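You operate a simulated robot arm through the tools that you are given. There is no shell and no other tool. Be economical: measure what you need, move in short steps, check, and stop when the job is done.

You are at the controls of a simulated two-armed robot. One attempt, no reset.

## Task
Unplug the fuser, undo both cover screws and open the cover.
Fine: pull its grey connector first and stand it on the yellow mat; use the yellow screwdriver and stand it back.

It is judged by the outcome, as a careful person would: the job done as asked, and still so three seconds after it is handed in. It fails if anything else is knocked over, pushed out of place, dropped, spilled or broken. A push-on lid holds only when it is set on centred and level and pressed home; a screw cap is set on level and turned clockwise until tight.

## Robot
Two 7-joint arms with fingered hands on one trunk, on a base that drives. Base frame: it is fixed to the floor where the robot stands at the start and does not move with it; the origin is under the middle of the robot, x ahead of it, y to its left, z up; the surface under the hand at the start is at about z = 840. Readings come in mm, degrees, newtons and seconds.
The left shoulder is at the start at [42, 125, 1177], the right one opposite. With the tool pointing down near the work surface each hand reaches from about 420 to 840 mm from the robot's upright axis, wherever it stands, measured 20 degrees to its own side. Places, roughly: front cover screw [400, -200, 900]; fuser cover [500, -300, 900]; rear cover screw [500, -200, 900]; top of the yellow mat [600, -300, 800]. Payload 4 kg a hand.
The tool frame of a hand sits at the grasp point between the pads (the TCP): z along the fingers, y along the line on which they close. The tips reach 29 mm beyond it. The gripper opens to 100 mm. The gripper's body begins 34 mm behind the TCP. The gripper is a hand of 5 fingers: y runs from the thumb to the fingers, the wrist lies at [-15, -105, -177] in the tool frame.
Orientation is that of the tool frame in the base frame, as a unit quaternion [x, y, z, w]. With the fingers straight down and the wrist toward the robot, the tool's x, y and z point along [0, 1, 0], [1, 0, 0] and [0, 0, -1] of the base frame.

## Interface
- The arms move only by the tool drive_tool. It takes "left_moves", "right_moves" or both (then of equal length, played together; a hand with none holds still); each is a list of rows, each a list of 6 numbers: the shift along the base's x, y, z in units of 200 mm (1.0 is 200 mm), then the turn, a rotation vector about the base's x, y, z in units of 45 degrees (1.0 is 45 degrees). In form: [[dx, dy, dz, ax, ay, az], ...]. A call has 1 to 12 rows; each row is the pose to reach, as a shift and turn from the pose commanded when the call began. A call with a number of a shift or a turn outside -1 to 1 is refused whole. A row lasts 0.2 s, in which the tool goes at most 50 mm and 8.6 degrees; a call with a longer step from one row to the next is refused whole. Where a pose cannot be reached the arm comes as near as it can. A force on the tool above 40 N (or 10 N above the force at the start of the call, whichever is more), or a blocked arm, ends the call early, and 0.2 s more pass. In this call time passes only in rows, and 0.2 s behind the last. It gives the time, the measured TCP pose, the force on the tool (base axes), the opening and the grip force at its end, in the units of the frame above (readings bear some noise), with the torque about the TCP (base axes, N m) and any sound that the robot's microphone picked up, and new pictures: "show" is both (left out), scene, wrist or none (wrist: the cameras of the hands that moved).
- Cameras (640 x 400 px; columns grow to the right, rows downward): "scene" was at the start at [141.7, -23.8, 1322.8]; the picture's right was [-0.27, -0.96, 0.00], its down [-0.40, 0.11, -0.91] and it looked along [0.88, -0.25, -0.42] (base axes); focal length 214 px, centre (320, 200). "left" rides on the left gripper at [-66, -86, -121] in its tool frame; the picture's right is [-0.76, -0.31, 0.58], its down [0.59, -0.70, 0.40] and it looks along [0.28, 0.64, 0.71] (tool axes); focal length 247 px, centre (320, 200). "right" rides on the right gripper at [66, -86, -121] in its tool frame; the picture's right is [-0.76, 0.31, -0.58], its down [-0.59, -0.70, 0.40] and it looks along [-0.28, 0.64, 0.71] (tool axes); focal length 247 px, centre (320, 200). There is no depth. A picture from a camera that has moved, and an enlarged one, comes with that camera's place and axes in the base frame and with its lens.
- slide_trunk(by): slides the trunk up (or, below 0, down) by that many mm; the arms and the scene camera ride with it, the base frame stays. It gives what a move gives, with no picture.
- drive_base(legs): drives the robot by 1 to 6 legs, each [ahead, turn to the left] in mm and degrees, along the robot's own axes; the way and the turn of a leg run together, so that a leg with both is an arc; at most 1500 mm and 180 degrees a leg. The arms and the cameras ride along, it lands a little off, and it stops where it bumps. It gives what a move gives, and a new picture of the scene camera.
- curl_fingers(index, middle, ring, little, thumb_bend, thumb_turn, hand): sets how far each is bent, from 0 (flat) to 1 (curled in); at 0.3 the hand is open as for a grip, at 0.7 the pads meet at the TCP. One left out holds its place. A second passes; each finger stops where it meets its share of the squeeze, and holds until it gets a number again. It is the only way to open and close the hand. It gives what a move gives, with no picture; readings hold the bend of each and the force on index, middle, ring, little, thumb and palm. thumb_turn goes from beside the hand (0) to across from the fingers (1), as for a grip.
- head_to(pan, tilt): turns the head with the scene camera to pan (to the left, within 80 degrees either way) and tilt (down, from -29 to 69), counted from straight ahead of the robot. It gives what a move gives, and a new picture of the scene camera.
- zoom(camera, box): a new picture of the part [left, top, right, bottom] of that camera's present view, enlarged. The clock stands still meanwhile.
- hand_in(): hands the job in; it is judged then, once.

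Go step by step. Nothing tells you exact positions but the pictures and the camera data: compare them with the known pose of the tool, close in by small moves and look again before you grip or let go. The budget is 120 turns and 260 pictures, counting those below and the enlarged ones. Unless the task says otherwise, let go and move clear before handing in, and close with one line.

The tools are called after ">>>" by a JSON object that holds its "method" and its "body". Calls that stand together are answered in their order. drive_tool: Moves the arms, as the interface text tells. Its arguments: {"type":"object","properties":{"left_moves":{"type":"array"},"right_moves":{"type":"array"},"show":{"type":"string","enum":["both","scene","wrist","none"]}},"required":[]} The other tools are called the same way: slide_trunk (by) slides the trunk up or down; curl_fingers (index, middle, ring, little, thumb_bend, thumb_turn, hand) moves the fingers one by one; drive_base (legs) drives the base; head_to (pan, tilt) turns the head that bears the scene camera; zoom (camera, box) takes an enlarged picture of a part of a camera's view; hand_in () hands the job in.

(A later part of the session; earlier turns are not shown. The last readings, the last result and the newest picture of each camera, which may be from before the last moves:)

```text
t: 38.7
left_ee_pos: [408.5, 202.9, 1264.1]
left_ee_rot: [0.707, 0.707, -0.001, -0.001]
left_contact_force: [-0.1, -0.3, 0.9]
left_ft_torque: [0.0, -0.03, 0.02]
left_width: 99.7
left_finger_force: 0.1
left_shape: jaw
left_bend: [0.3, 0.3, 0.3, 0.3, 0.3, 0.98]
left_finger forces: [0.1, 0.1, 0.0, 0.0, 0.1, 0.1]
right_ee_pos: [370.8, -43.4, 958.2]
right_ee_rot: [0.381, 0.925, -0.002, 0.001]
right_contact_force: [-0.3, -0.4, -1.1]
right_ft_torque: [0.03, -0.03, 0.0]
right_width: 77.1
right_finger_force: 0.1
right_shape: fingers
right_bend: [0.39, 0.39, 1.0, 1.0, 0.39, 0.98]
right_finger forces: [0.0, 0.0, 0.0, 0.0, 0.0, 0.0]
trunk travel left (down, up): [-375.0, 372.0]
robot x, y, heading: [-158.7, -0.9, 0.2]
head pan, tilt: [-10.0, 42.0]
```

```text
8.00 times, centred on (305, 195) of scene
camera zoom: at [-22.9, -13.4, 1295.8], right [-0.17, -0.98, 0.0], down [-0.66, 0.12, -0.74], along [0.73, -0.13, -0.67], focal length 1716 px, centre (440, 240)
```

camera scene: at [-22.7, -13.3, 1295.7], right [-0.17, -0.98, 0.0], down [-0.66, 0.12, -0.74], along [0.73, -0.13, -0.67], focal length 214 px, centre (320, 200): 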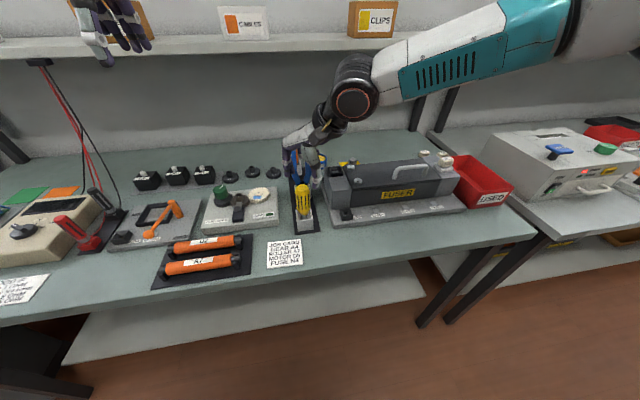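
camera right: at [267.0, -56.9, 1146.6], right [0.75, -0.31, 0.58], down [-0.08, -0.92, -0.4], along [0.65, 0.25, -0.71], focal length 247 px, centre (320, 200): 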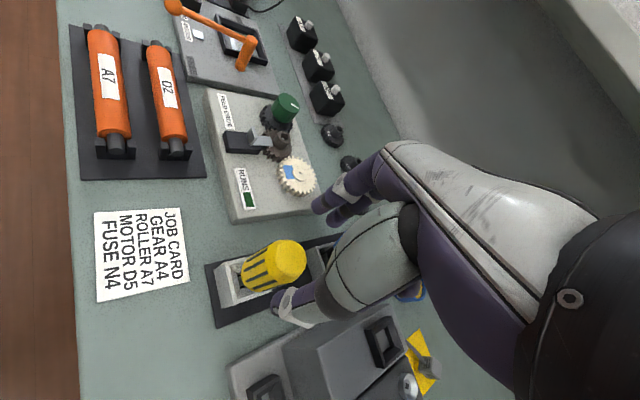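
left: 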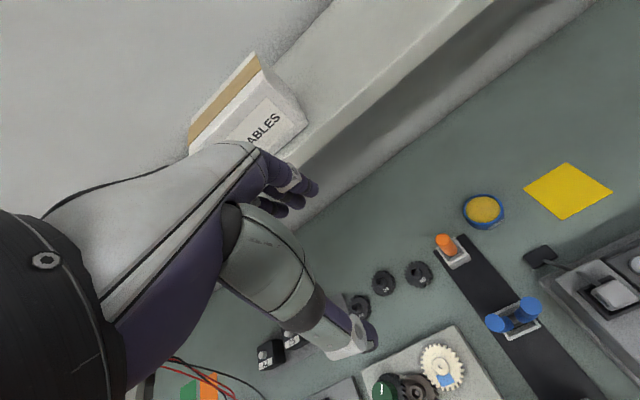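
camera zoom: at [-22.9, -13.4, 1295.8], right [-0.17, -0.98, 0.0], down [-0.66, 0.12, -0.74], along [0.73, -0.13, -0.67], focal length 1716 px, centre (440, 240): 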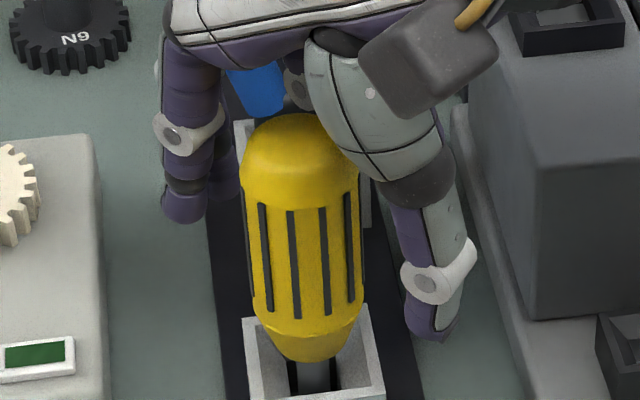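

>>> {"method": "curl_fingers", "body": {"hand": "right", "index": 0.54, "middle": 0.54, "thumb_bend": 0.54}}

>>> {"method": "zoom", "body": {"camera": "scene", "box": [270, 170, 340, 220]}}

```text
t: 39.7
left_ee_pos: [407.9, 202.5, 1263.2]
left_ee_rot: [0.707, 0.707, 0.0, 0.0]
left_contact_force: [0.3, 0.1, -0.5]
left_ft_torque: [0.0, -0.01, -0.03]
left_width: 100.2
left_finger_force: 0.0
left_shape: jaw
left_bend: [0.3, 0.3, 0.3, 0.3, 0.3, 0.98]
left_finger forces: [0.0, 0.0, 0.0, 0.0, 0.0, 0.0]
right_ee_pos: [371.4, -43.2, 958.0]
right_ee_rot: [0.381, 0.925, -0.002, 0.0]
right_contact_force: [0.0, -0.2, 0.0]
right_ft_torque: [0.0, -0.04, -0.01]
right_width: 41.1
right_finger_force: 0.0
right_shape: fingers
right_bend: [0.54, 0.54, 1.0, 1.0, 0.54, 0.98]
right_finger forces: [0.0, 0.1, 0.1, 0.0, 0.0, 0.0]
trunk travel left (down, up): [-375.0, 372.0]
robot x, y, heading: [-160.8, 0.3, 0.2]
head pan, tilt: [-10.0, 42.0]
```

```text
8.00 times, centred on (305, 195) of scene
camera zoom: at [-23.2, -13.3, 1295.9], right [-0.17, -0.98, 0.0], down [-0.66, 0.12, -0.74], along [0.73, -0.13, -0.67], focal length 1716 px, centre (440, 240)
```

zoom: 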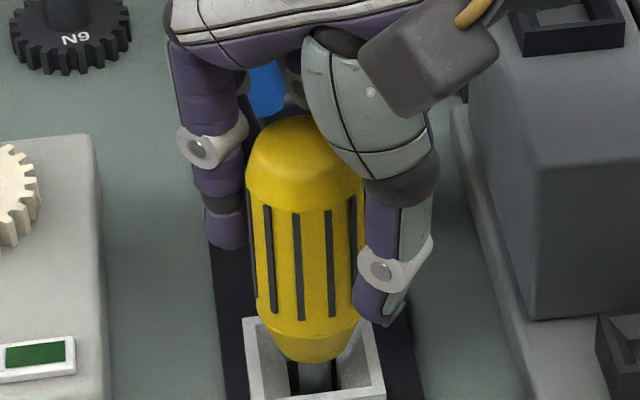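

>>> {"method": "curl_fingers", "body": {"hand": "right", "index": 0.6, "middle": 0.6, "thumb_bend": 0.6}}

>>> {"method": "curl_fingers", "body": {"hand": "right", "index": 0.72, "middle": 0.72, "thumb_bend": 0.72}}

>>> {"method": "zoom", "body": {"camera": "scene", "box": [270, 170, 340, 220]}}

>>> {"method": "zoom", "body": {"camera": "right", "box": [200, 200, 400, 325]}}

```text
t: 40.7
left_ee_pos: [407.6, 202.7, 1264.5]
left_ee_rot: [0.707, 0.707, 0.0, 0.0]
left_contact_force: [0.4, 0.7, -0.3]
left_ft_torque: [0.0, -0.01, -0.01]
left_width: 99.7
left_finger_force: 0.0
left_shape: jaw
left_bend: [0.3, 0.3, 0.3, 0.3, 0.3, 0.98]
left_finger forces: [0.0, 0.0, 0.0, 0.0, 0.0, 0.0]
right_ee_pos: [371.3, -43.0, 957.9]
right_ee_rot: [0.38, 0.925, -0.002, 0.0]
right_contact_force: [0.4, 0.7, 0.6]
right_ft_torque: [-0.03, -0.01, 0.0]
right_width: 33.0
right_finger_force: 2.6
right_shape: fingers
right_bend: [0.58, 0.59, 1.0, 1.0, 0.57, 0.97]
right_finger forces: [1.8, 1.1, 0.0, 0.0, 2.8, 0.0]
trunk travel left (down, up): [-375.0, 372.0]
robot x, y, heading: [-157.8, 2.7, 0.1]
head pan, tilt: [-10.0, 42.0]
```

```text
t: 41.7
left_ee_pos: [408.5, 203.9, 1264.3]
left_ee_rot: [0.707, 0.707, 0.0, 0.0]
left_contact_force: [-0.3, 0.1, -0.6]
left_ft_torque: [0.0, 0.0, 0.02]
left_width: 99.5
left_finger_force: 0.1
left_shape: jaw
left_bend: [0.3, 0.3, 0.3, 0.3, 0.3, 0.98]
left_finger forces: [0.0, 0.0, 0.0, 0.1, 0.0, 0.1]
right_ee_pos: [372.1, -41.2, 957.7]
right_ee_rot: [0.381, 0.924, -0.002, 0.001]
right_contact_force: [-0.2, -0.5, 0.0]
right_ft_torque: [0.0, -0.04, 0.01]
right_width: 30.6
right_finger_force: 14.6
right_shape: fingers
right_bend: [0.62, 0.64, 1.0, 1.0, 0.6, 0.96]
right_finger forces: [7.9, 6.6, 0.0, 0.0, 14.2, 0.0]
trunk travel left (down, up): [-375.0, 372.0]
robot x, y, heading: [-155.5, 3.3, -0.1]
head pan, tilt: [-10.0, 42.0]
```

```text
8.00 times, centred on (305, 195) of scene
camera zoom: at [-23.1, -13.3, 1295.8], right [-0.17, -0.98, 0.0], down [-0.66, 0.12, -0.74], along [0.73, -0.13, -0.67], focal length 1716 px, centre (440, 240)
```

zoom: 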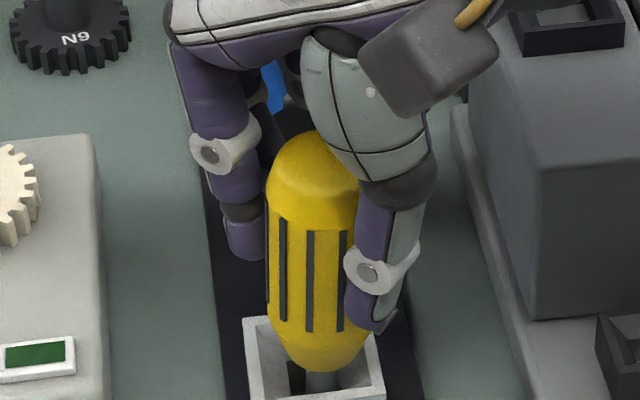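

```text
3.20 times, centred on (300, 262) of right
camera zoom: at [264.5, -57.3, 1079.1], right [0.75, -0.31, 0.58], down [-0.08, -0.92, -0.4], along [0.65, 0.25, -0.71], focal length 790 px, centre (384, 0)
```

zoom: 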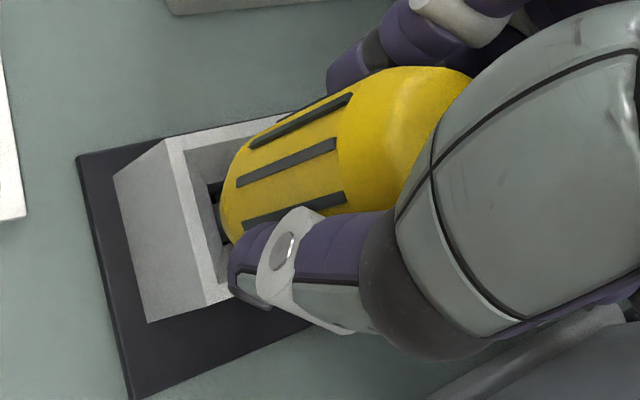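

Grip is firm at 14 N. Lift straight up and check how it hangs.

>>> {"method": "drive_tool", "body": {"right_moves": [[0, 0, 0.1, 0, 0, 0], [0, 0, 0.25, 0, 0, 0], [0, 0, 0.4, 0, 0, 0], [0, 0, 0.55, 0, 0, 0], [0, 0, 0.7, 0, 0, 0], [0, 0, 0.8, 0, 0, 0]]}}

>>> {"method": "zoom", "body": {"camera": "scene", "box": [250, 110, 350, 210]}}

>>> {"method": "zoom", "body": {"camera": "right", "box": [200, 180, 400, 325]}}

```text
t: 43.1
left_ee_pos: [407.4, 202.7, 1263.5]
left_ee_rot: [0.707, 0.707, 0.0, 0.0]
left_contact_force: [0.2, -0.4, 0.4]
left_ft_torque: [0.01, -0.01, 0.0]
left_width: 100.1
left_finger_force: 0.0
left_shape: jaw
left_bend: [0.3, 0.3, 0.3, 0.3, 0.3, 0.98]
left_finger forces: [0.0, 0.0, 0.0, 0.0, 0.0, 0.1]
right_ee_pos: [371.9, -42.0, 1118.0]
right_ee_rot: [0.382, 0.924, -0.002, 0.0]
right_contact_force: [0.5, 0.9, -1.0]
right_ft_torque: [-0.03, 0.01, 0.02]
right_width: 30.1
right_finger_force: 14.3
right_shape: fingers
right_bend: [0.62, 0.64, 1.0, 1.0, 0.6, 0.95]
right_finger forces: [7.8, 6.2, 0.0, 0.0, 14.0, 0.1]
trunk travel left (down, up): [-375.0, 372.0]
robot x, y, heading: [-159.3, 0.3, -0.1]
head pan, tilt: [-10.0, 42.0]
camera scene: at [-23.4, -13.2, 1295.9], right [-0.17, -0.98, 0.0], down [-0.66, 0.12, -0.74], along [0.73, -0.13, -0.67], focal length 214 px, centre (320, 200)
camera right: at [265.0, -56.1, 1239.1], right [0.75, -0.31, 0.58], down [-0.08, -0.92, -0.39], along [0.65, 0.25, -0.71], focal length 247 px, centre (320, 200)
```

scene: 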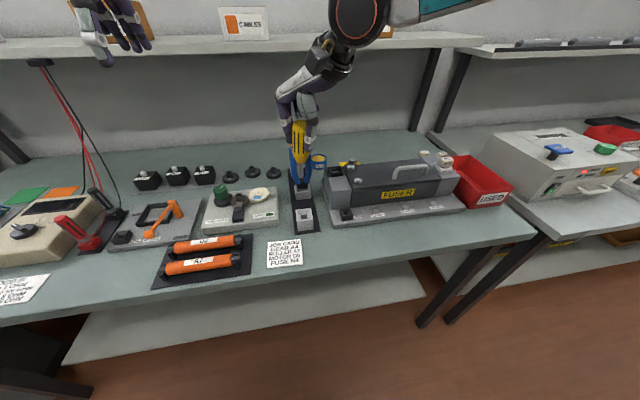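
right: 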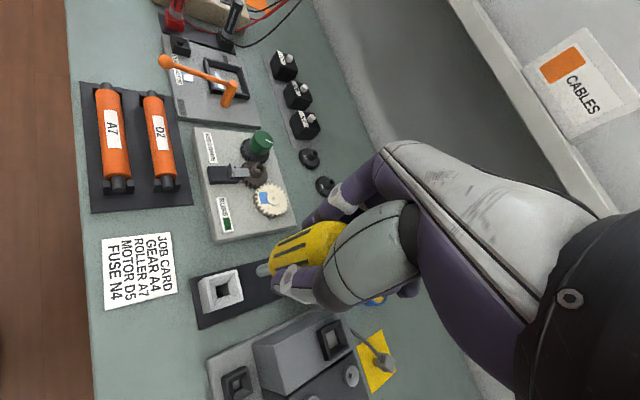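

```text
4.00 times, centred on (300, 160) of scene
camera zoom: at [-23.4, -13.2, 1295.9], right [-0.17, -0.98, 0.0], down [-0.66, 0.12, -0.74], along [0.73, -0.13, -0.67], focal length 858 px, centre (400, 360)
```

zoom: 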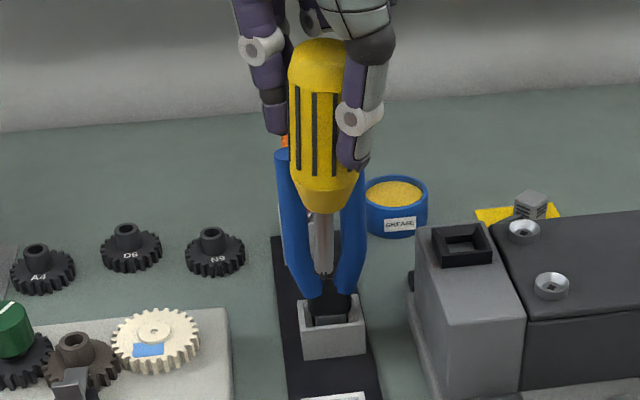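

```text
2.76 times, centred on (300, 252) of right
camera zoom: at [265.0, -56.1, 1239.1], right [0.75, -0.31, 0.58], down [-0.08, -0.92, -0.39], along [0.65, 0.25, -0.71], focal length 681 px, centre (375, 55)
```

zoom: 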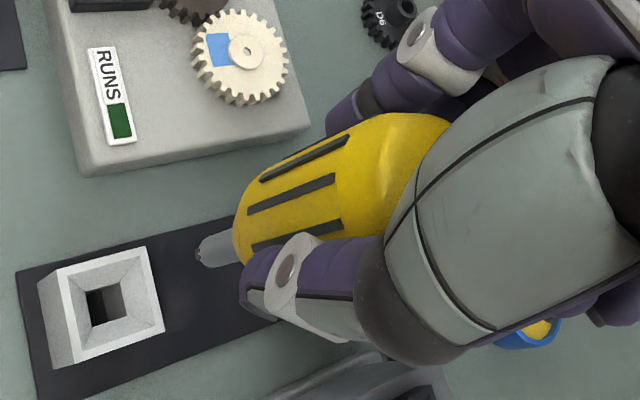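

The driver is out; its tip is about 108 mm below the TCP and nearly on axis. Now carry it over the front screw while turning the hand to yaw −45°, to have room for turning counterclockwise.

>>> {"method": "drive_tool", "body": {"right_moves": [[0.03, -0.1, 0, 0, 0, -0.17], [0.06, -0.2, 0, 0, 0, -0.34], [0.09, -0.3, 0, 0, 0, -0.51], [0.12, -0.4, 0, 0, 0, -0.68], [0.16, -0.5, 0, 0, 0, -0.85], [0.2, -0.6, 0, 0, 0, -1.0], [0.25, -0.7, 0, 0, 0, -1.0], [0.25, -0.77, 0, 0, 0, -1.0]], "show": "none"}}

>>> {"method": "drive_tool", "body": {"right_moves": [[0, 0, 0, 0, 0, -0.17], [0, 0, 0, 0, 0, -0.34], [0, 0, 0, 0, 0, -0.51], [0, 0, 0, 0, 0, -0.68], [0, 0, 0, 0, 0, -0.85], [0, 0, 0, 0, 0, -1.0]]}}

>>> {"method": "zoom", "body": {"camera": "scene", "box": [310, 110, 410, 200]}}

>>> {"method": "zoom", "body": {"camera": "right", "box": [200, 180, 400, 325]}}

```text
t: 44.9
left_ee_pos: [406.3, 202.6, 1264.3]
left_ee_rot: [0.707, 0.707, 0.0, 0.001]
left_contact_force: [-0.9, 0.7, 0.4]
left_ft_torque: [0.03, -0.02, 0.0]
left_width: 100.0
left_finger_force: 0.0
left_shape: jaw
left_bend: [0.3, 0.3, 0.3, 0.3, 0.3, 0.98]
left_finger forces: [0.0, 0.0, 0.0, 0.1, 0.1, 0.1]
right_ee_pos: [421.3, -196.9, 1118.6]
right_ee_rot: [0.707, 0.707, -0.002, -0.001]
right_contact_force: [0.4, -0.5, -1.2]
right_ft_torque: [0.02, -0.06, 0.01]
right_width: 30.3
right_finger_force: 14.2
right_shape: fingers
right_bend: [0.62, 0.64, 1.0, 1.0, 0.6, 0.95]
right_finger forces: [7.7, 6.2, 0.1, 0.1, 13.9, 0.1]
trunk travel left (down, up): [-375.0, 372.0]
robot x, y, heading: [-162.7, -0.1, -0.0]
head pan, tilt: [-10.0, 42.0]
```

```text
t: 46.3
left_ee_pos: [407.4, 202.5, 1264.1]
left_ee_rot: [0.708, 0.707, 0.0, 0.0]
left_contact_force: [0.2, 0.6, 0.0]
left_ft_torque: [0.0, 0.0, -0.01]
left_width: 99.7
left_finger_force: 0.0
left_shape: jaw
left_bend: [0.3, 0.3, 0.3, 0.3, 0.3, 0.98]
left_finger forces: [0.0, 0.0, 0.0, 0.0, 0.0, 0.1]
right_ee_pos: [421.7, -197.0, 1119.0]
right_ee_rot: [0.924, 0.383, -0.002, -0.002]
right_contact_force: [0.1, -0.5, 0.0]
right_ft_torque: [0.02, 0.01, -0.01]
right_width: 30.7
right_finger_force: 14.4
right_shape: fingers
right_bend: [0.62, 0.64, 1.0, 1.0, 0.6, 0.95]
right_finger forces: [7.7, 6.2, 0.0, 0.1, 13.9, 0.1]
trunk travel left (down, up): [-375.0, 372.0]
robot x, y, heading: [-159.7, -1.3, 0.3]
head pan, tilt: [-10.0, 42.0]
camera scene: at [-22.7, -13.4, 1295.8], right [-0.17, -0.98, 0.0], down [-0.66, 0.12, -0.74], along [0.73, -0.13, -0.67], focal length 214 px, centre (320, 200)
camera right: at [407.9, -90.4, 1239.2], right [-0.32, -0.75, 0.58], down [-0.92, 0.08, -0.4], along [0.25, -0.65, -0.71], focal length 247 px, centre (320, 200)
```

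scene: 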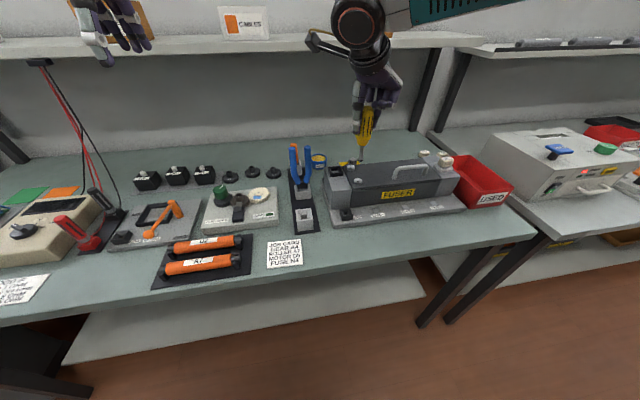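
right: 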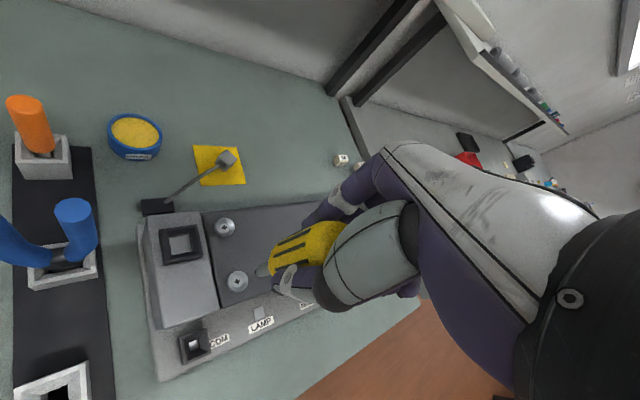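

```text
4.44 times, centred on (360, 155) of scene
camera zoom: at [-22.7, -13.4, 1295.8], right [-0.17, -0.98, 0.0], down [-0.66, 0.12, -0.74], along [0.73, -0.13, -0.67], focal length 953 px, centre (142, 400)
```

zoom: 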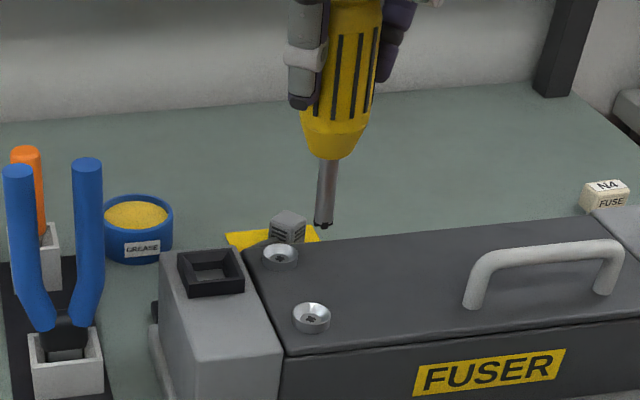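

```text
2.76 times, centred on (300, 252) of right
camera zoom: at [407.9, -90.4, 1239.2], right [-0.32, -0.75, 0.58], down [-0.92, 0.08, -0.4], along [0.25, -0.65, -0.71], focal length 681 px, centre (375, 55)
```

zoom: 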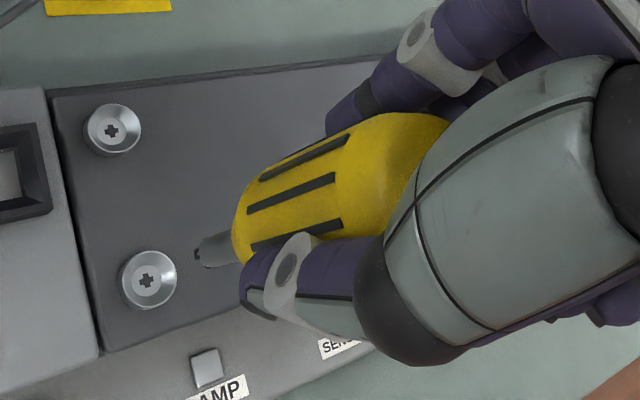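

Tip (≈422.5,−195,1007) is nearly over the front screw (≈423,−197.5,940). I'll test how far the yaw can go back further.

>>> {"method": "drive_tool", "body": {"right_moves": [[0, 0, 0, 0, 0, -0.17], [0, 0, 0, 0, 0, -0.34], [0, 0, 0, 0, 0, -0.51], [0, 0, 0, 0, 0, -0.68], [0, 0, 0, 0, 0, -0.85], [0, 0, 0, 0, 0, -1.0]], "show": "none"}}

```text
t: 47.7
left_ee_pos: [406.9, 204.2, 1264.8]
left_ee_rot: [0.707, 0.707, 0.0, 0.0]
left_contact_force: [-0.5, 0.3, -0.3]
left_ft_torque: [-0.01, -0.03, 0.04]
left_width: 99.5
left_finger_force: 0.1
left_shape: jaw
left_bend: [0.3, 0.3, 0.3, 0.3, 0.3, 0.98]
left_finger forces: [0.0, 0.0, 0.0, 0.1, 0.1, 0.0]
right_ee_pos: [394.9, -231.7, 1109.3]
right_ee_rot: [1.0, 0.0, 0.0, -0.002]
right_contact_force: [0.4, 0.7, -1.1]
right_ft_torque: [-0.03, -0.03, 0.01]
right_width: 30.2
right_finger_force: 13.9
right_shape: fingers
right_bend: [0.62, 0.64, 1.0, 1.0, 0.6, 0.95]
right_finger forces: [7.8, 6.2, 0.1, 0.0, 13.9, 0.1]
right hand out of reach, approached as far as the arm can: row 3, 4, 5, 6
trunk travel left (down, up): [-375.0, 372.0]
robot x, y, heading: [-154.4, -0.7, 0.1]
head pan, tilt: [-10.0, 42.0]
```

>>> {"method": "drive_tool", "body": {"right_moves": [[0.03, 0.04, 0.03, 0, 0, 0.17], [0.06, 0.08, 0.03, 0, 0, 0.34], [0.1, 0.12, 0, 0, 0, 0.51], [0.1355, 0.161, -0.1, 0, 0, 0.68], [0.1355, 0.161, -0.2, 0, 0, 0.75]]}}

>>> {"method": "zoom", "body": {"camera": "scene", "box": [330, 150, 380, 190]}}

>>> {"method": "zoom", "body": {"camera": "right", "box": [210, 210, 310, 290]}}

```text
t: 48.9
left_ee_pos: [407.3, 202.1, 1263.3]
left_ee_rot: [0.707, 0.707, 0.0, 0.0]
left_contact_force: [0.7, -0.1, 0.4]
left_ft_torque: [-0.01, 0.0, -0.03]
left_width: 99.7
left_finger_force: 0.1
left_shape: jaw
left_bend: [0.3, 0.3, 0.3, 0.3, 0.3, 0.98]
left_finger forces: [0.1, 0.0, 0.0, 0.0, 0.1, 0.0]
right_ee_pos: [423.0, -198.0, 1068.7]
right_ee_rot: [0.956, 0.293, -0.002, -0.001]
right_contact_force: [0.0, 0.0, -1.3]
right_ft_torque: [-0.01, 0.03, 0.05]
right_width: 30.3
right_finger_force: 13.6
right_shape: fingers
right_bend: [0.62, 0.64, 1.0, 1.0, 0.6, 0.95]
right_finger forces: [7.6, 6.2, 0.0, 0.1, 13.7, 0.1]
trunk travel left (down, up): [-375.0, 372.0]
robot x, y, heading: [-156.2, 0.7, 0.1]
head pan, tilt: [-10.0, 42.0]
camera scene: at [-23.0, -13.4, 1295.8], right [-0.17, -0.98, 0.0], down [-0.66, 0.12, -0.74], along [0.73, -0.13, -0.67], focal length 214 px, centre (320, 200)
camera right: at [429.7, -90.9, 1190.0], right [-0.45, -0.68, 0.58], down [-0.88, 0.25, -0.39], along [0.12, -0.69, -0.71], focal length 247 px, centre (320, 200)
```

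scene: 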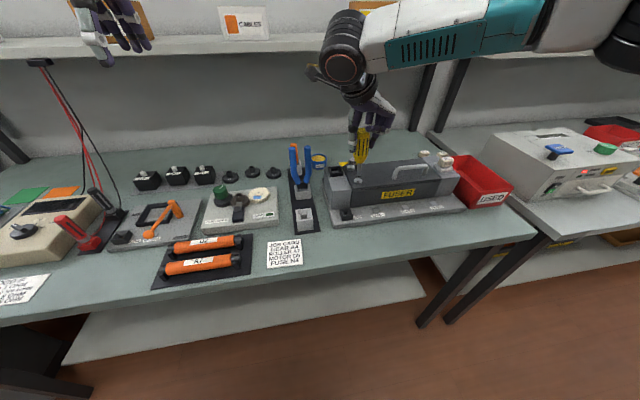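
right: 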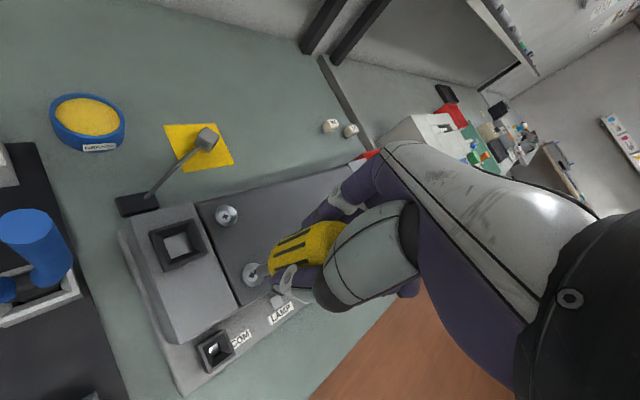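

```text
10.00 times, centred on (355, 170) of scene
camera zoom: at [-23.0, -13.4, 1295.8], right [-0.17, -0.98, 0.0], down [-0.66, 0.12, -0.74], along [0.73, -0.13, -0.67], focal length 2145 px, centre (-30, 500)
```

zoom: 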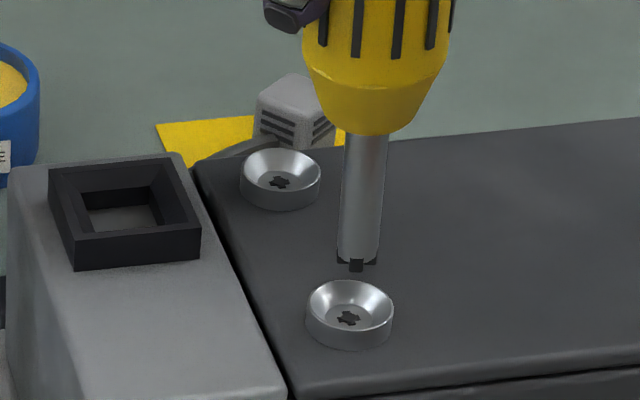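

```text
5.00 times, centred on (260, 250) of right
camera zoom: at [429.7, -90.9, 1190.0], right [-0.45, -0.68, 0.58], down [-0.88, 0.25, -0.39], along [0.12, -0.69, -0.71], focal length 1235 px, centre (620, -50)
```

zoom: 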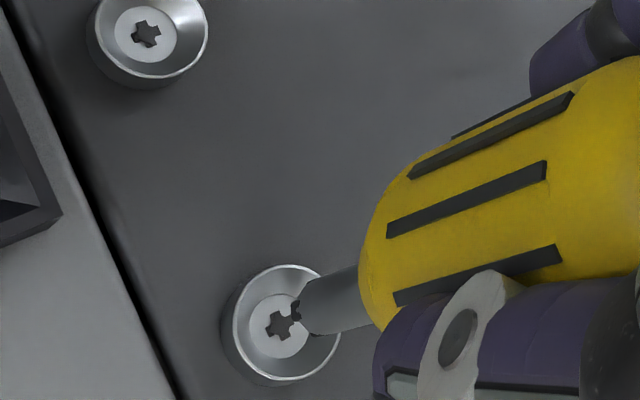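

>>> {"method": "drive_tool", "body": {"right_moves": [[0, 0, -0.03, 0, 0, 0], [0, 0, -0.05, 0, 0, 0]], "show": "none"}}

>>> {"method": "zoom", "body": {"camera": "scene", "box": [340, 160, 370, 184]}}

>>> {"method": "zoom", "body": {"camera": "right", "box": [230, 240, 290, 288]}}

```text
t: 49.5
left_ee_pos: [407.5, 203.3, 1264.0]
left_ee_rot: [0.707, 0.707, -0.001, -0.001]
left_contact_force: [-0.6, 0.4, -0.4]
left_ft_torque: [0.01, -0.01, -0.01]
left_width: 99.6
left_finger_force: 0.2
left_shape: jaw
left_bend: [0.3, 0.3, 0.3, 0.3, 0.3, 0.98]
left_finger forces: [0.0, 0.1, 0.0, 0.0, 0.0, 0.0]
right_ee_pos: [423.1, -197.9, 1058.6]
right_ee_rot: [0.956, 0.293, -0.003, -0.001]
right_contact_force: [0.0, 0.3, -0.7]
right_ft_torque: [0.03, 0.04, 0.02]
right_width: 30.4
right_finger_force: 13.9
right_shape: fingers
right_bend: [0.62, 0.64, 1.0, 1.0, 0.6, 0.95]
right_finger forces: [7.7, 6.2, 0.0, 0.0, 13.8, 0.0]
trunk travel left (down, up): [-375.0, 372.0]
robot x, y, heading: [-156.8, 4.2, 0.0]
head pan, tilt: [-10.0, 42.0]
```

```text
16.00 times, centred on (355, 172) of scene
camera zoom: at [-23.1, -13.3, 1295.8], right [-0.17, -0.98, 0.0], down [-0.66, 0.12, -0.74], along [0.73, -0.13, -0.67], focal length 3432 px, centre (-240, 648)
```

zoom: 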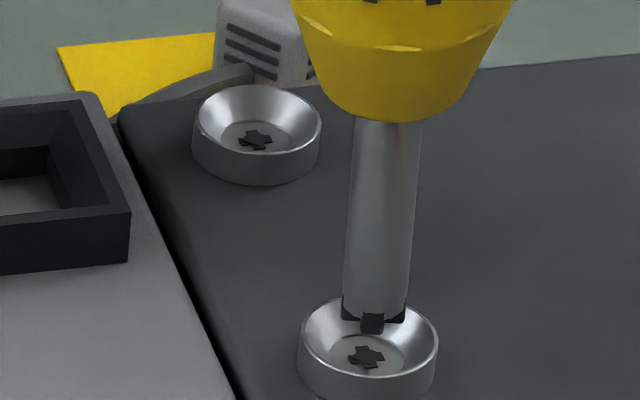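

```text
8.33 times, centred on (260, 264) of right
camera zoom: at [429.9, -91.2, 1179.2], right [-0.45, -0.68, 0.58], down [-0.88, 0.25, -0.39], along [0.12, -0.69, -0.71], focal length 2058 px, centre (820, -333)
```

zoom: 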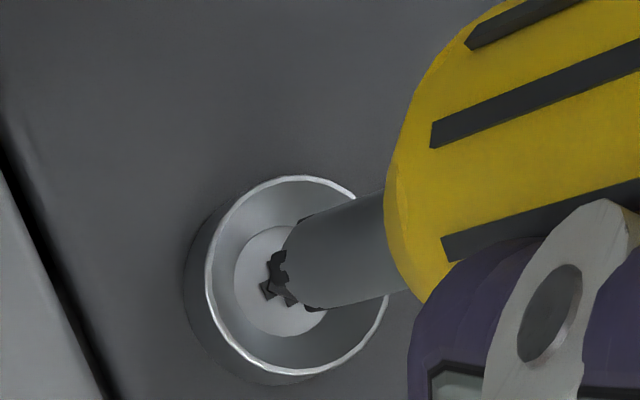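

>>> {"method": "drive_tool", "body": {"right_moves": [[-0.01, -0.0035, 0, 0, 0, 0], [-0.01, -0.0035, -0.015, 0, 0, 0]], "show": "none"}}

>>> {"method": "zoom", "body": {"camera": "scene", "box": [345, 164, 365, 180]}}

>>> {"method": "zoom", "body": {"camera": "right", "box": [240, 250, 280, 282]}}

```text
t: 50.1
left_ee_pos: [408.1, 203.0, 1262.9]
left_ee_rot: [0.707, 0.707, 0.001, 0.0]
left_contact_force: [0.2, 0.1, 0.4]
left_ft_torque: [0.01, 0.01, 0.01]
left_width: 99.9
left_finger_force: 0.0
left_shape: jaw
left_bend: [0.3, 0.3, 0.3, 0.3, 0.3, 0.98]
left_finger forces: [0.0, 0.0, 0.0, 0.0, 0.0, 0.1]
right_ee_pos: [420.4, -199.5, 1055.0]
right_ee_rot: [0.957, 0.29, -0.002, -0.001]
right_contact_force: [-0.1, 0.6, -0.3]
right_ft_torque: [-0.01, -0.03, 0.03]
right_width: 30.3
right_finger_force: 13.9
right_shape: fingers
right_bend: [0.62, 0.64, 1.0, 1.0, 0.6, 0.95]
right_finger forces: [7.7, 6.3, 0.0, 0.0, 13.8, 0.0]
trunk travel left (down, up): [-375.0, 372.0]
robot x, y, heading: [-160.2, 0.7, -0.1]
head pan, tilt: [-10.0, 42.0]
```

```text
16.00 times, centred on (355, 172) of scene
camera zoom: at [-23.0, -13.4, 1295.8], right [-0.17, -0.98, 0.0], down [-0.66, 0.12, -0.74], along [0.73, -0.13, -0.67], focal length 3432 px, centre (-240, 648)
```

zoom: 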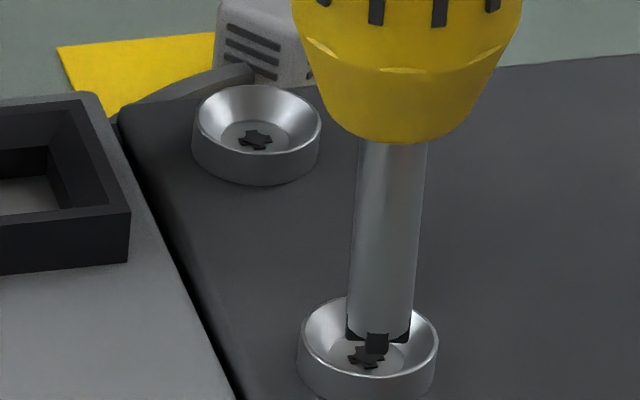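

```text
12.50 times, centred on (260, 266) of right
camera zoom: at [427.8, -91.8, 1176.5], right [-0.45, -0.68, 0.58], down [-0.88, 0.26, -0.39], along [0.12, -0.69, -0.71], focal length 3087 px, centre (1070, -625)
```

zoom: 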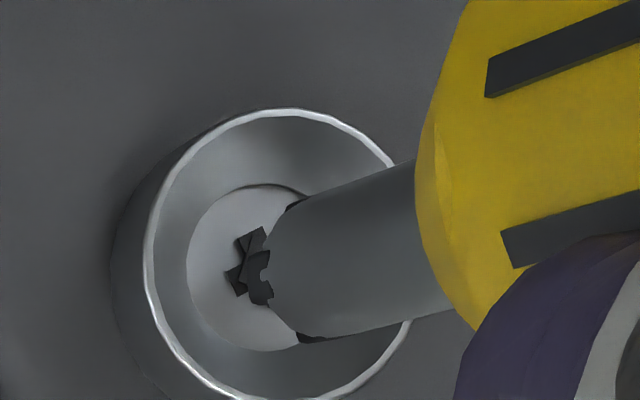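

>>> {"method": "drive_tool", "body": {"right_moves": [[0.007, 0, 0, 0, 0, 0], [0.007, 0, -0.01, 0, 0, 0], [0.007, 0, -0.02, 0, 0, 0]], "show": "none"}}

>>> {"method": "zoom", "body": {"camera": "scene", "box": [345, 164, 365, 180]}}

>>> {"method": "zoom", "body": {"camera": "right", "box": [240, 250, 280, 282]}}

```text
t: 50.9
left_ee_pos: [407.5, 203.0, 1265.1]
left_ee_rot: [0.707, 0.707, 0.001, 0.0]
left_contact_force: [-1.2, 0.2, -0.8]
left_ft_torque: [-0.08, -0.01, 0.03]
left_width: 99.7
left_finger_force: 0.1
left_shape: jaw
left_bend: [0.3, 0.3, 0.3, 0.3, 0.3, 0.98]
left_finger forces: [0.0, 0.0, 0.1, 0.1, 0.0, 0.0]
right_ee_pos: [422.0, -198.1, 1052.1]
right_ee_rot: [0.957, 0.291, -0.002, -0.002]
right_contact_force: [-0.5, -1.2, -0.9]
right_ft_torque: [0.0, 0.0, -0.01]
right_width: 30.3
right_finger_force: 13.9
right_shape: fingers
right_bend: [0.62, 0.64, 1.0, 1.0, 0.6, 0.95]
right_finger forces: [7.8, 6.3, 0.0, 0.1, 13.9, 0.0]
trunk travel left (down, up): [-375.0, 372.0]
robot x, y, heading: [-158.2, 2.2, -0.1]
head pan, tilt: [-10.0, 42.0]
```

```text
16.00 times, centred on (355, 172) of scene
camera zoom: at [-23.0, -13.3, 1295.8], right [-0.17, -0.98, 0.0], down [-0.66, 0.12, -0.74], along [0.73, -0.13, -0.67], focal length 3432 px, centre (-240, 648)
```

zoom: 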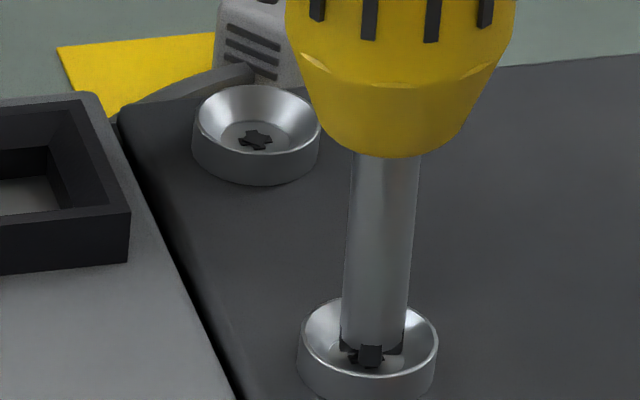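

```text
12.50 times, centred on (260, 266) of right
camera zoom: at [429.3, -91.5, 1172.9], right [-0.46, -0.68, 0.58], down [-0.88, 0.26, -0.4], along [0.12, -0.69, -0.71], focal length 3087 px, centre (1070, -625)
```

zoom: 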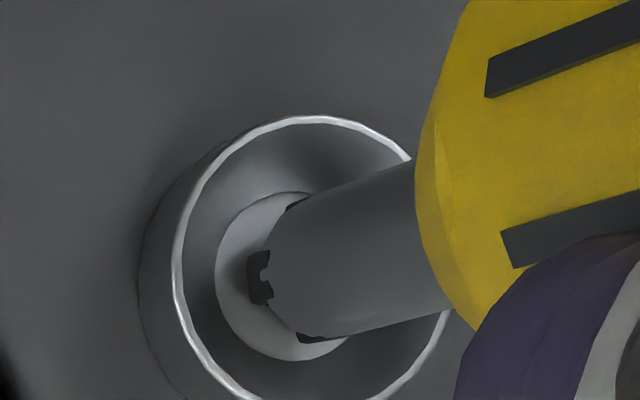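

Bit lies right over the recess. Press down gently.

>>> {"method": "drive_tool", "body": {"right_moves": [[0, 0, -0.005, 0, 0, 0], [0, 0, -0.01, 0, 0, 0], [0, 0, -0.015, 0, 0, 0], [0, 0, -0.02, 0, 0, 0], [0, 0, -0.025, 0, 0, 0]], "show": "none"}}

>>> {"method": "zoom", "body": {"camera": "scene", "box": [345, 164, 365, 180]}}

>>> {"method": "zoom", "body": {"camera": "right", "box": [240, 250, 280, 282]}}

```text
t: 52.1
left_ee_pos: [405.4, 203.8, 1263.9]
left_ee_rot: [0.707, 0.707, 0.0, 0.001]
left_contact_force: [-0.5, 0.2, -0.3]
left_ft_torque: [-0.03, -0.01, -0.03]
left_width: 99.9
left_finger_force: 0.1
left_shape: jaw
left_bend: [0.3, 0.3, 0.3, 0.3, 0.3, 0.98]
left_finger forces: [0.0, 0.0, 0.0, 0.0, 0.0, 0.0]
right_ee_pos: [421.6, -199.0, 1047.0]
right_ee_rot: [0.957, 0.291, 0.0, -0.001]
right_contact_force: [0.5, 0.9, 8.1]
right_ft_torque: [0.05, -0.06, 0.02]
right_width: 30.3
right_finger_force: 15.2
right_shape: fingers
right_bend: [0.62, 0.64, 1.0, 1.0, 0.61, 0.95]
right_finger forces: [8.5, 7.2, 0.0, 0.0, 14.6, 0.0]
trunk travel left (down, up): [-375.0, 372.0]
robot x, y, heading: [-158.7, 1.0, -0.1]
head pan, tilt: [-10.0, 42.0]
```

```text
16.00 times, centred on (355, 172) of scene
camera zoom: at [-23.9, -13.0, 1296.1], right [-0.17, -0.98, 0.0], down [-0.66, 0.12, -0.74], along [0.73, -0.13, -0.67], focal length 3432 px, centre (-240, 648)
```

zoom: 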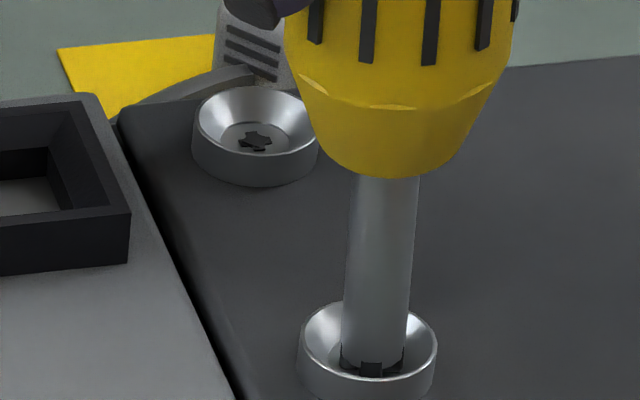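

```text
12.50 times, centred on (260, 266) of right
camera zoom: at [428.0, -91.5, 1169.0], right [-0.46, -0.68, 0.58], down [-0.88, 0.26, -0.4], along [0.12, -0.69, -0.71], focal length 3087 px, centre (1070, -625)
```

zoom: 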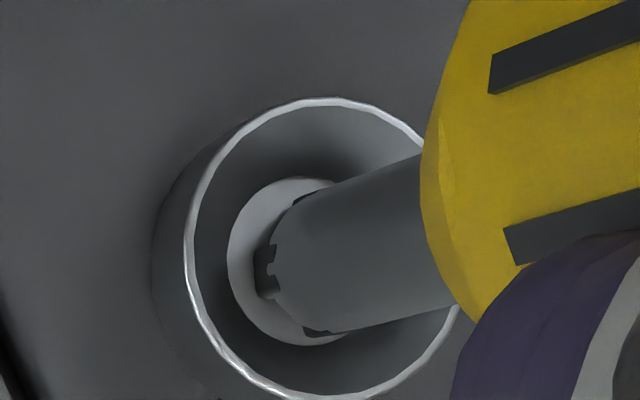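

>>> {"method": "drive_tool", "body": {"right_moves": [[0, 0, -0.01, 0, 0, 0.08], [0, 0, -0.015, 0, 0, 0.16], [0, 0, -0.02, 0, 0, 0.24], [0, 0, -0.025, 0, 0, 0.32]], "show": "none"}}

>>> {"method": "zoom", "body": {"camera": "scene", "box": [345, 164, 365, 180]}}

>>> {"method": "zoom", "body": {"camera": "right", "box": [240, 250, 280, 282]}}

```text
t: 53.1
left_ee_pos: [405.0, 203.1, 1265.4]
left_ee_rot: [0.708, 0.707, 0.0, 0.001]
left_contact_force: [-0.1, 0.7, 0.3]
left_ft_torque: [0.01, -0.04, 0.01]
left_width: 100.1
left_finger_force: 0.0
left_shape: jaw
left_bend: [0.3, 0.3, 0.3, 0.3, 0.3, 0.98]
left_finger forces: [0.0, 0.1, 0.1, 0.0, 0.0, 0.0]
right_ee_pos: [421.3, -197.9, 1044.5]
right_ee_rot: [0.912, 0.41, 0.001, 0.0]
right_contact_force: [-0.1, 0.3, 21.9]
right_ft_torque: [-0.02, 0.01, -0.05]
right_width: 28.8
right_finger_force: 16.7
right_shape: fingers
right_bend: [0.62, 0.64, 1.0, 1.0, 0.62, 0.93]
right_finger forces: [8.0, 10.2, 0.0, 0.1, 15.4, 0.1]
trunk travel left (down, up): [-375.0, 372.0]
robot x, y, heading: [-160.0, 0.1, -0.2]
head pan, tilt: [-10.0, 42.0]
```

```text
16.00 times, centred on (355, 172) of scene
camera zoom: at [-25.1, -12.7, 1296.2], right [-0.17, -0.98, 0.0], down [-0.66, 0.12, -0.74], along [0.73, -0.13, -0.67], focal length 3432 px, centre (-240, 648)
```

zoom: 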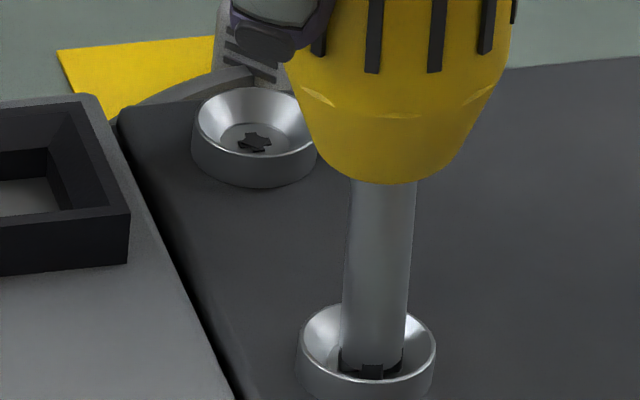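

```text
12.50 times, centred on (260, 266) of right
camera zoom: at [400.3, -92.6, 1165.2], right [-0.27, -0.77, 0.58], down [-0.92, 0.03, -0.4], along [0.29, -0.64, -0.71], focal length 3087 px, centre (1070, -625)
```

zoom: 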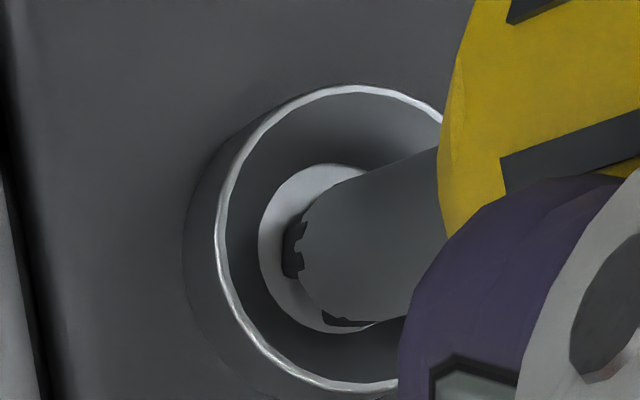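

The driver seems seated but the handle slips a little in the fingers; I'll squeeze harder, then continue turning.

>>> {"method": "curl_fingers", "body": {"hand": "right", "index": 1.0, "middle": 1.0, "thumb_bend": 1.0}}

>>> {"method": "drive_tool", "body": {"right_moves": [[0, 0, 0, 0, 0, 0.12], [0, 0, 0, 0, 0, 0.24], [0, 0, 0, 0, 0, 0.36], [0, 0, 0, 0, 0, 0.48], [0, 0, 0, 0, 0, 0.6]], "show": "none"}}

>>> {"method": "zoom", "body": {"camera": "scene", "box": [340, 144, 370, 180]}}

>>> {"method": "zoom", "body": {"camera": "right", "box": [230, 210, 310, 282]}}

```text
t: 54.1
left_ee_pos: [406.4, 202.6, 1265.2]
left_ee_rot: [0.707, 0.708, 0.0, 0.0]
left_contact_force: [-0.5, 0.4, 0.4]
left_ft_torque: [-0.04, 0.01, 0.0]
left_width: 100.0
left_finger_force: 0.1
left_shape: jaw
left_bend: [0.3, 0.3, 0.3, 0.3, 0.3, 0.98]
left_finger forces: [0.0, 0.0, 0.0, 0.0, 0.1, 0.0]
right_ee_pos: [422.3, -199.4, 1041.0]
right_ee_rot: [0.913, 0.409, -0.002, -0.001]
right_contact_force: [0.5, -3.0, 0.5]
right_ft_torque: [-0.3, -0.03, 0.06]
right_width: 25.8
right_finger_force: 25.1
right_shape: fingers
right_bend: [0.56, 0.59, 1.0, 1.0, 0.54, 0.93]
right_finger forces: [11.5, 14.1, 0.0, 0.1, 24.2, 0.0]
trunk travel left (down, up): [-375.0, 372.0]
robot x, y, heading: [-159.8, -2.1, 0.0]
head pan, tilt: [-10.0, 42.0]
```

```text
t: 55.3
left_ee_pos: [406.9, 203.1, 1263.8]
left_ee_rot: [0.708, 0.707, 0.0, 0.0]
left_contact_force: [-0.2, -0.6, -0.2]
left_ft_torque: [-0.03, -0.01, 0.01]
left_width: 99.8
left_finger_force: 0.1
left_shape: jaw
left_bend: [0.3, 0.3, 0.3, 0.3, 0.3, 0.98]
left_finger forces: [0.0, 0.0, 0.0, 0.0, 0.0, 0.0]
right_ee_pos: [422.1, -199.7, 1041.1]
right_ee_rot: [0.791, 0.611, -0.001, 0.0]
right_contact_force: [3.0, -3.6, 3.4]
right_ft_torque: [-0.26, -0.24, -0.07]
right_width: 25.9
right_finger_force: 24.6
right_shape: fingers
right_bend: [0.56, 0.59, 1.0, 1.0, 0.54, 0.92]
right_finger forces: [11.8, 14.0, 0.1, 0.1, 23.1, 0.0]
trunk travel left (down, up): [-375.0, 372.0]
robot x, y, heading: [-159.4, -0.2, -0.1]
head pan, tilt: [-10.0, 42.0]
```

```text
11.11 times, centred on (355, 162) of scene
camera zoom: at [-23.2, -13.8, 1295.9], right [-0.17, -0.98, 0.0], down [-0.66, 0.12, -0.74], along [0.73, -0.13, -0.67], focal length 2383 px, centre (-69, 622)
```

zoom: 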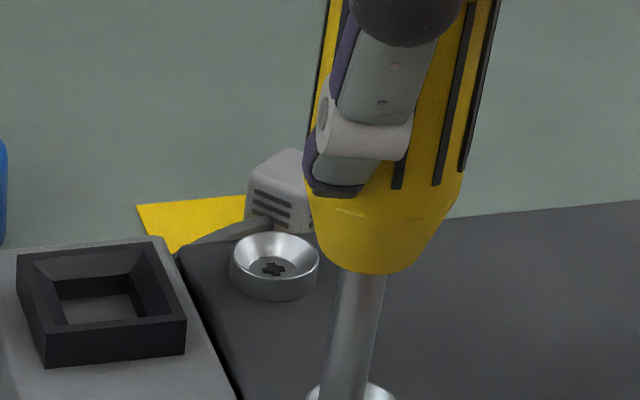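

```text
5.56 times, centred on (270, 246) of right
camera zoom: at [355.8, -114.6, 1163.0], right [0.11, -0.81, 0.58], down [-0.83, -0.39, -0.4], along [0.55, -0.44, -0.71], focal length 1372 px, centre (598, -56)
```

zoom: 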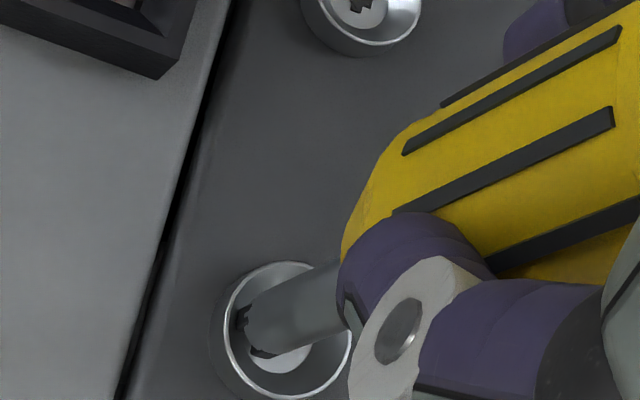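

The driver tilted in the grip and the bit isn't in the recess. I'll lift slightly and measure its axis to straighten it.

>>> {"method": "drive_tool", "body": {"right_moves": [[0, 0, 0.05, 0, 0, 0], [0, 0, 0.15, 0, 0, 0], [0, 0, 0.25, 0, 0, 0]], "show": "none"}}

>>> {"method": "zoom", "body": {"camera": "scene", "box": [335, 120, 375, 180]}}

>>> {"method": "zoom", "body": {"camera": "right", "box": [220, 190, 360, 290]}}

```text
t: 56.1
left_ee_pos: [406.6, 202.7, 1263.2]
left_ee_rot: [0.707, 0.707, -0.001, 0.0]
left_contact_force: [-0.2, 0.2, 1.0]
left_ft_torque: [0.01, 0.0, 0.0]
left_width: 99.7
left_finger_force: 0.1
left_shape: jaw
left_bend: [0.3, 0.3, 0.3, 0.3, 0.3, 0.98]
left_finger forces: [0.1, 0.1, 0.0, 0.0, 0.0, 0.0]
right_ee_pos: [420.7, -199.0, 1091.6]
right_ee_rot: [0.791, 0.611, -0.002, 0.0]
right_contact_force: [0.4, 0.1, -1.2]
right_ft_torque: [-0.01, 0.02, -0.04]
right_width: 25.9
right_finger_force: 24.4
right_shape: fingers
right_bend: [0.56, 0.59, 1.0, 1.0, 0.54, 0.92]
right_finger forces: [12.2, 11.3, 0.8, 0.0, 24.3, 0.1]
trunk travel left (down, up): [-375.0, 372.0]
robot x, y, heading: [-162.4, -0.8, 0.2]
head pan, tilt: [-10.0, 42.0]
```

```text
6.67 times, centred on (355, 150) of scene
camera zoom: at [-23.5, -13.2, 1295.9], right [-0.17, -0.98, 0.0], down [-0.66, 0.12, -0.74], along [0.73, -0.13, -0.67], focal length 1430 px, centre (87, 533)
```

zoom: 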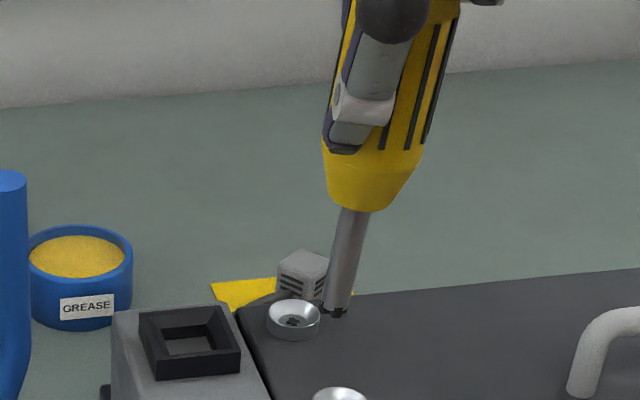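

```text
4.00 times, centred on (290, 240) of right
camera zoom: at [355.5, -114.0, 1212.3], right [0.11, -0.81, 0.58], down [-0.83, -0.39, -0.39], along [0.55, -0.44, -0.71], focal length 988 px, centre (440, 40)
```

zoom: 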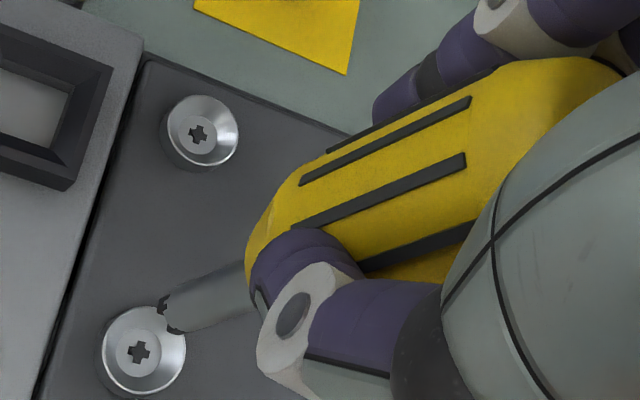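

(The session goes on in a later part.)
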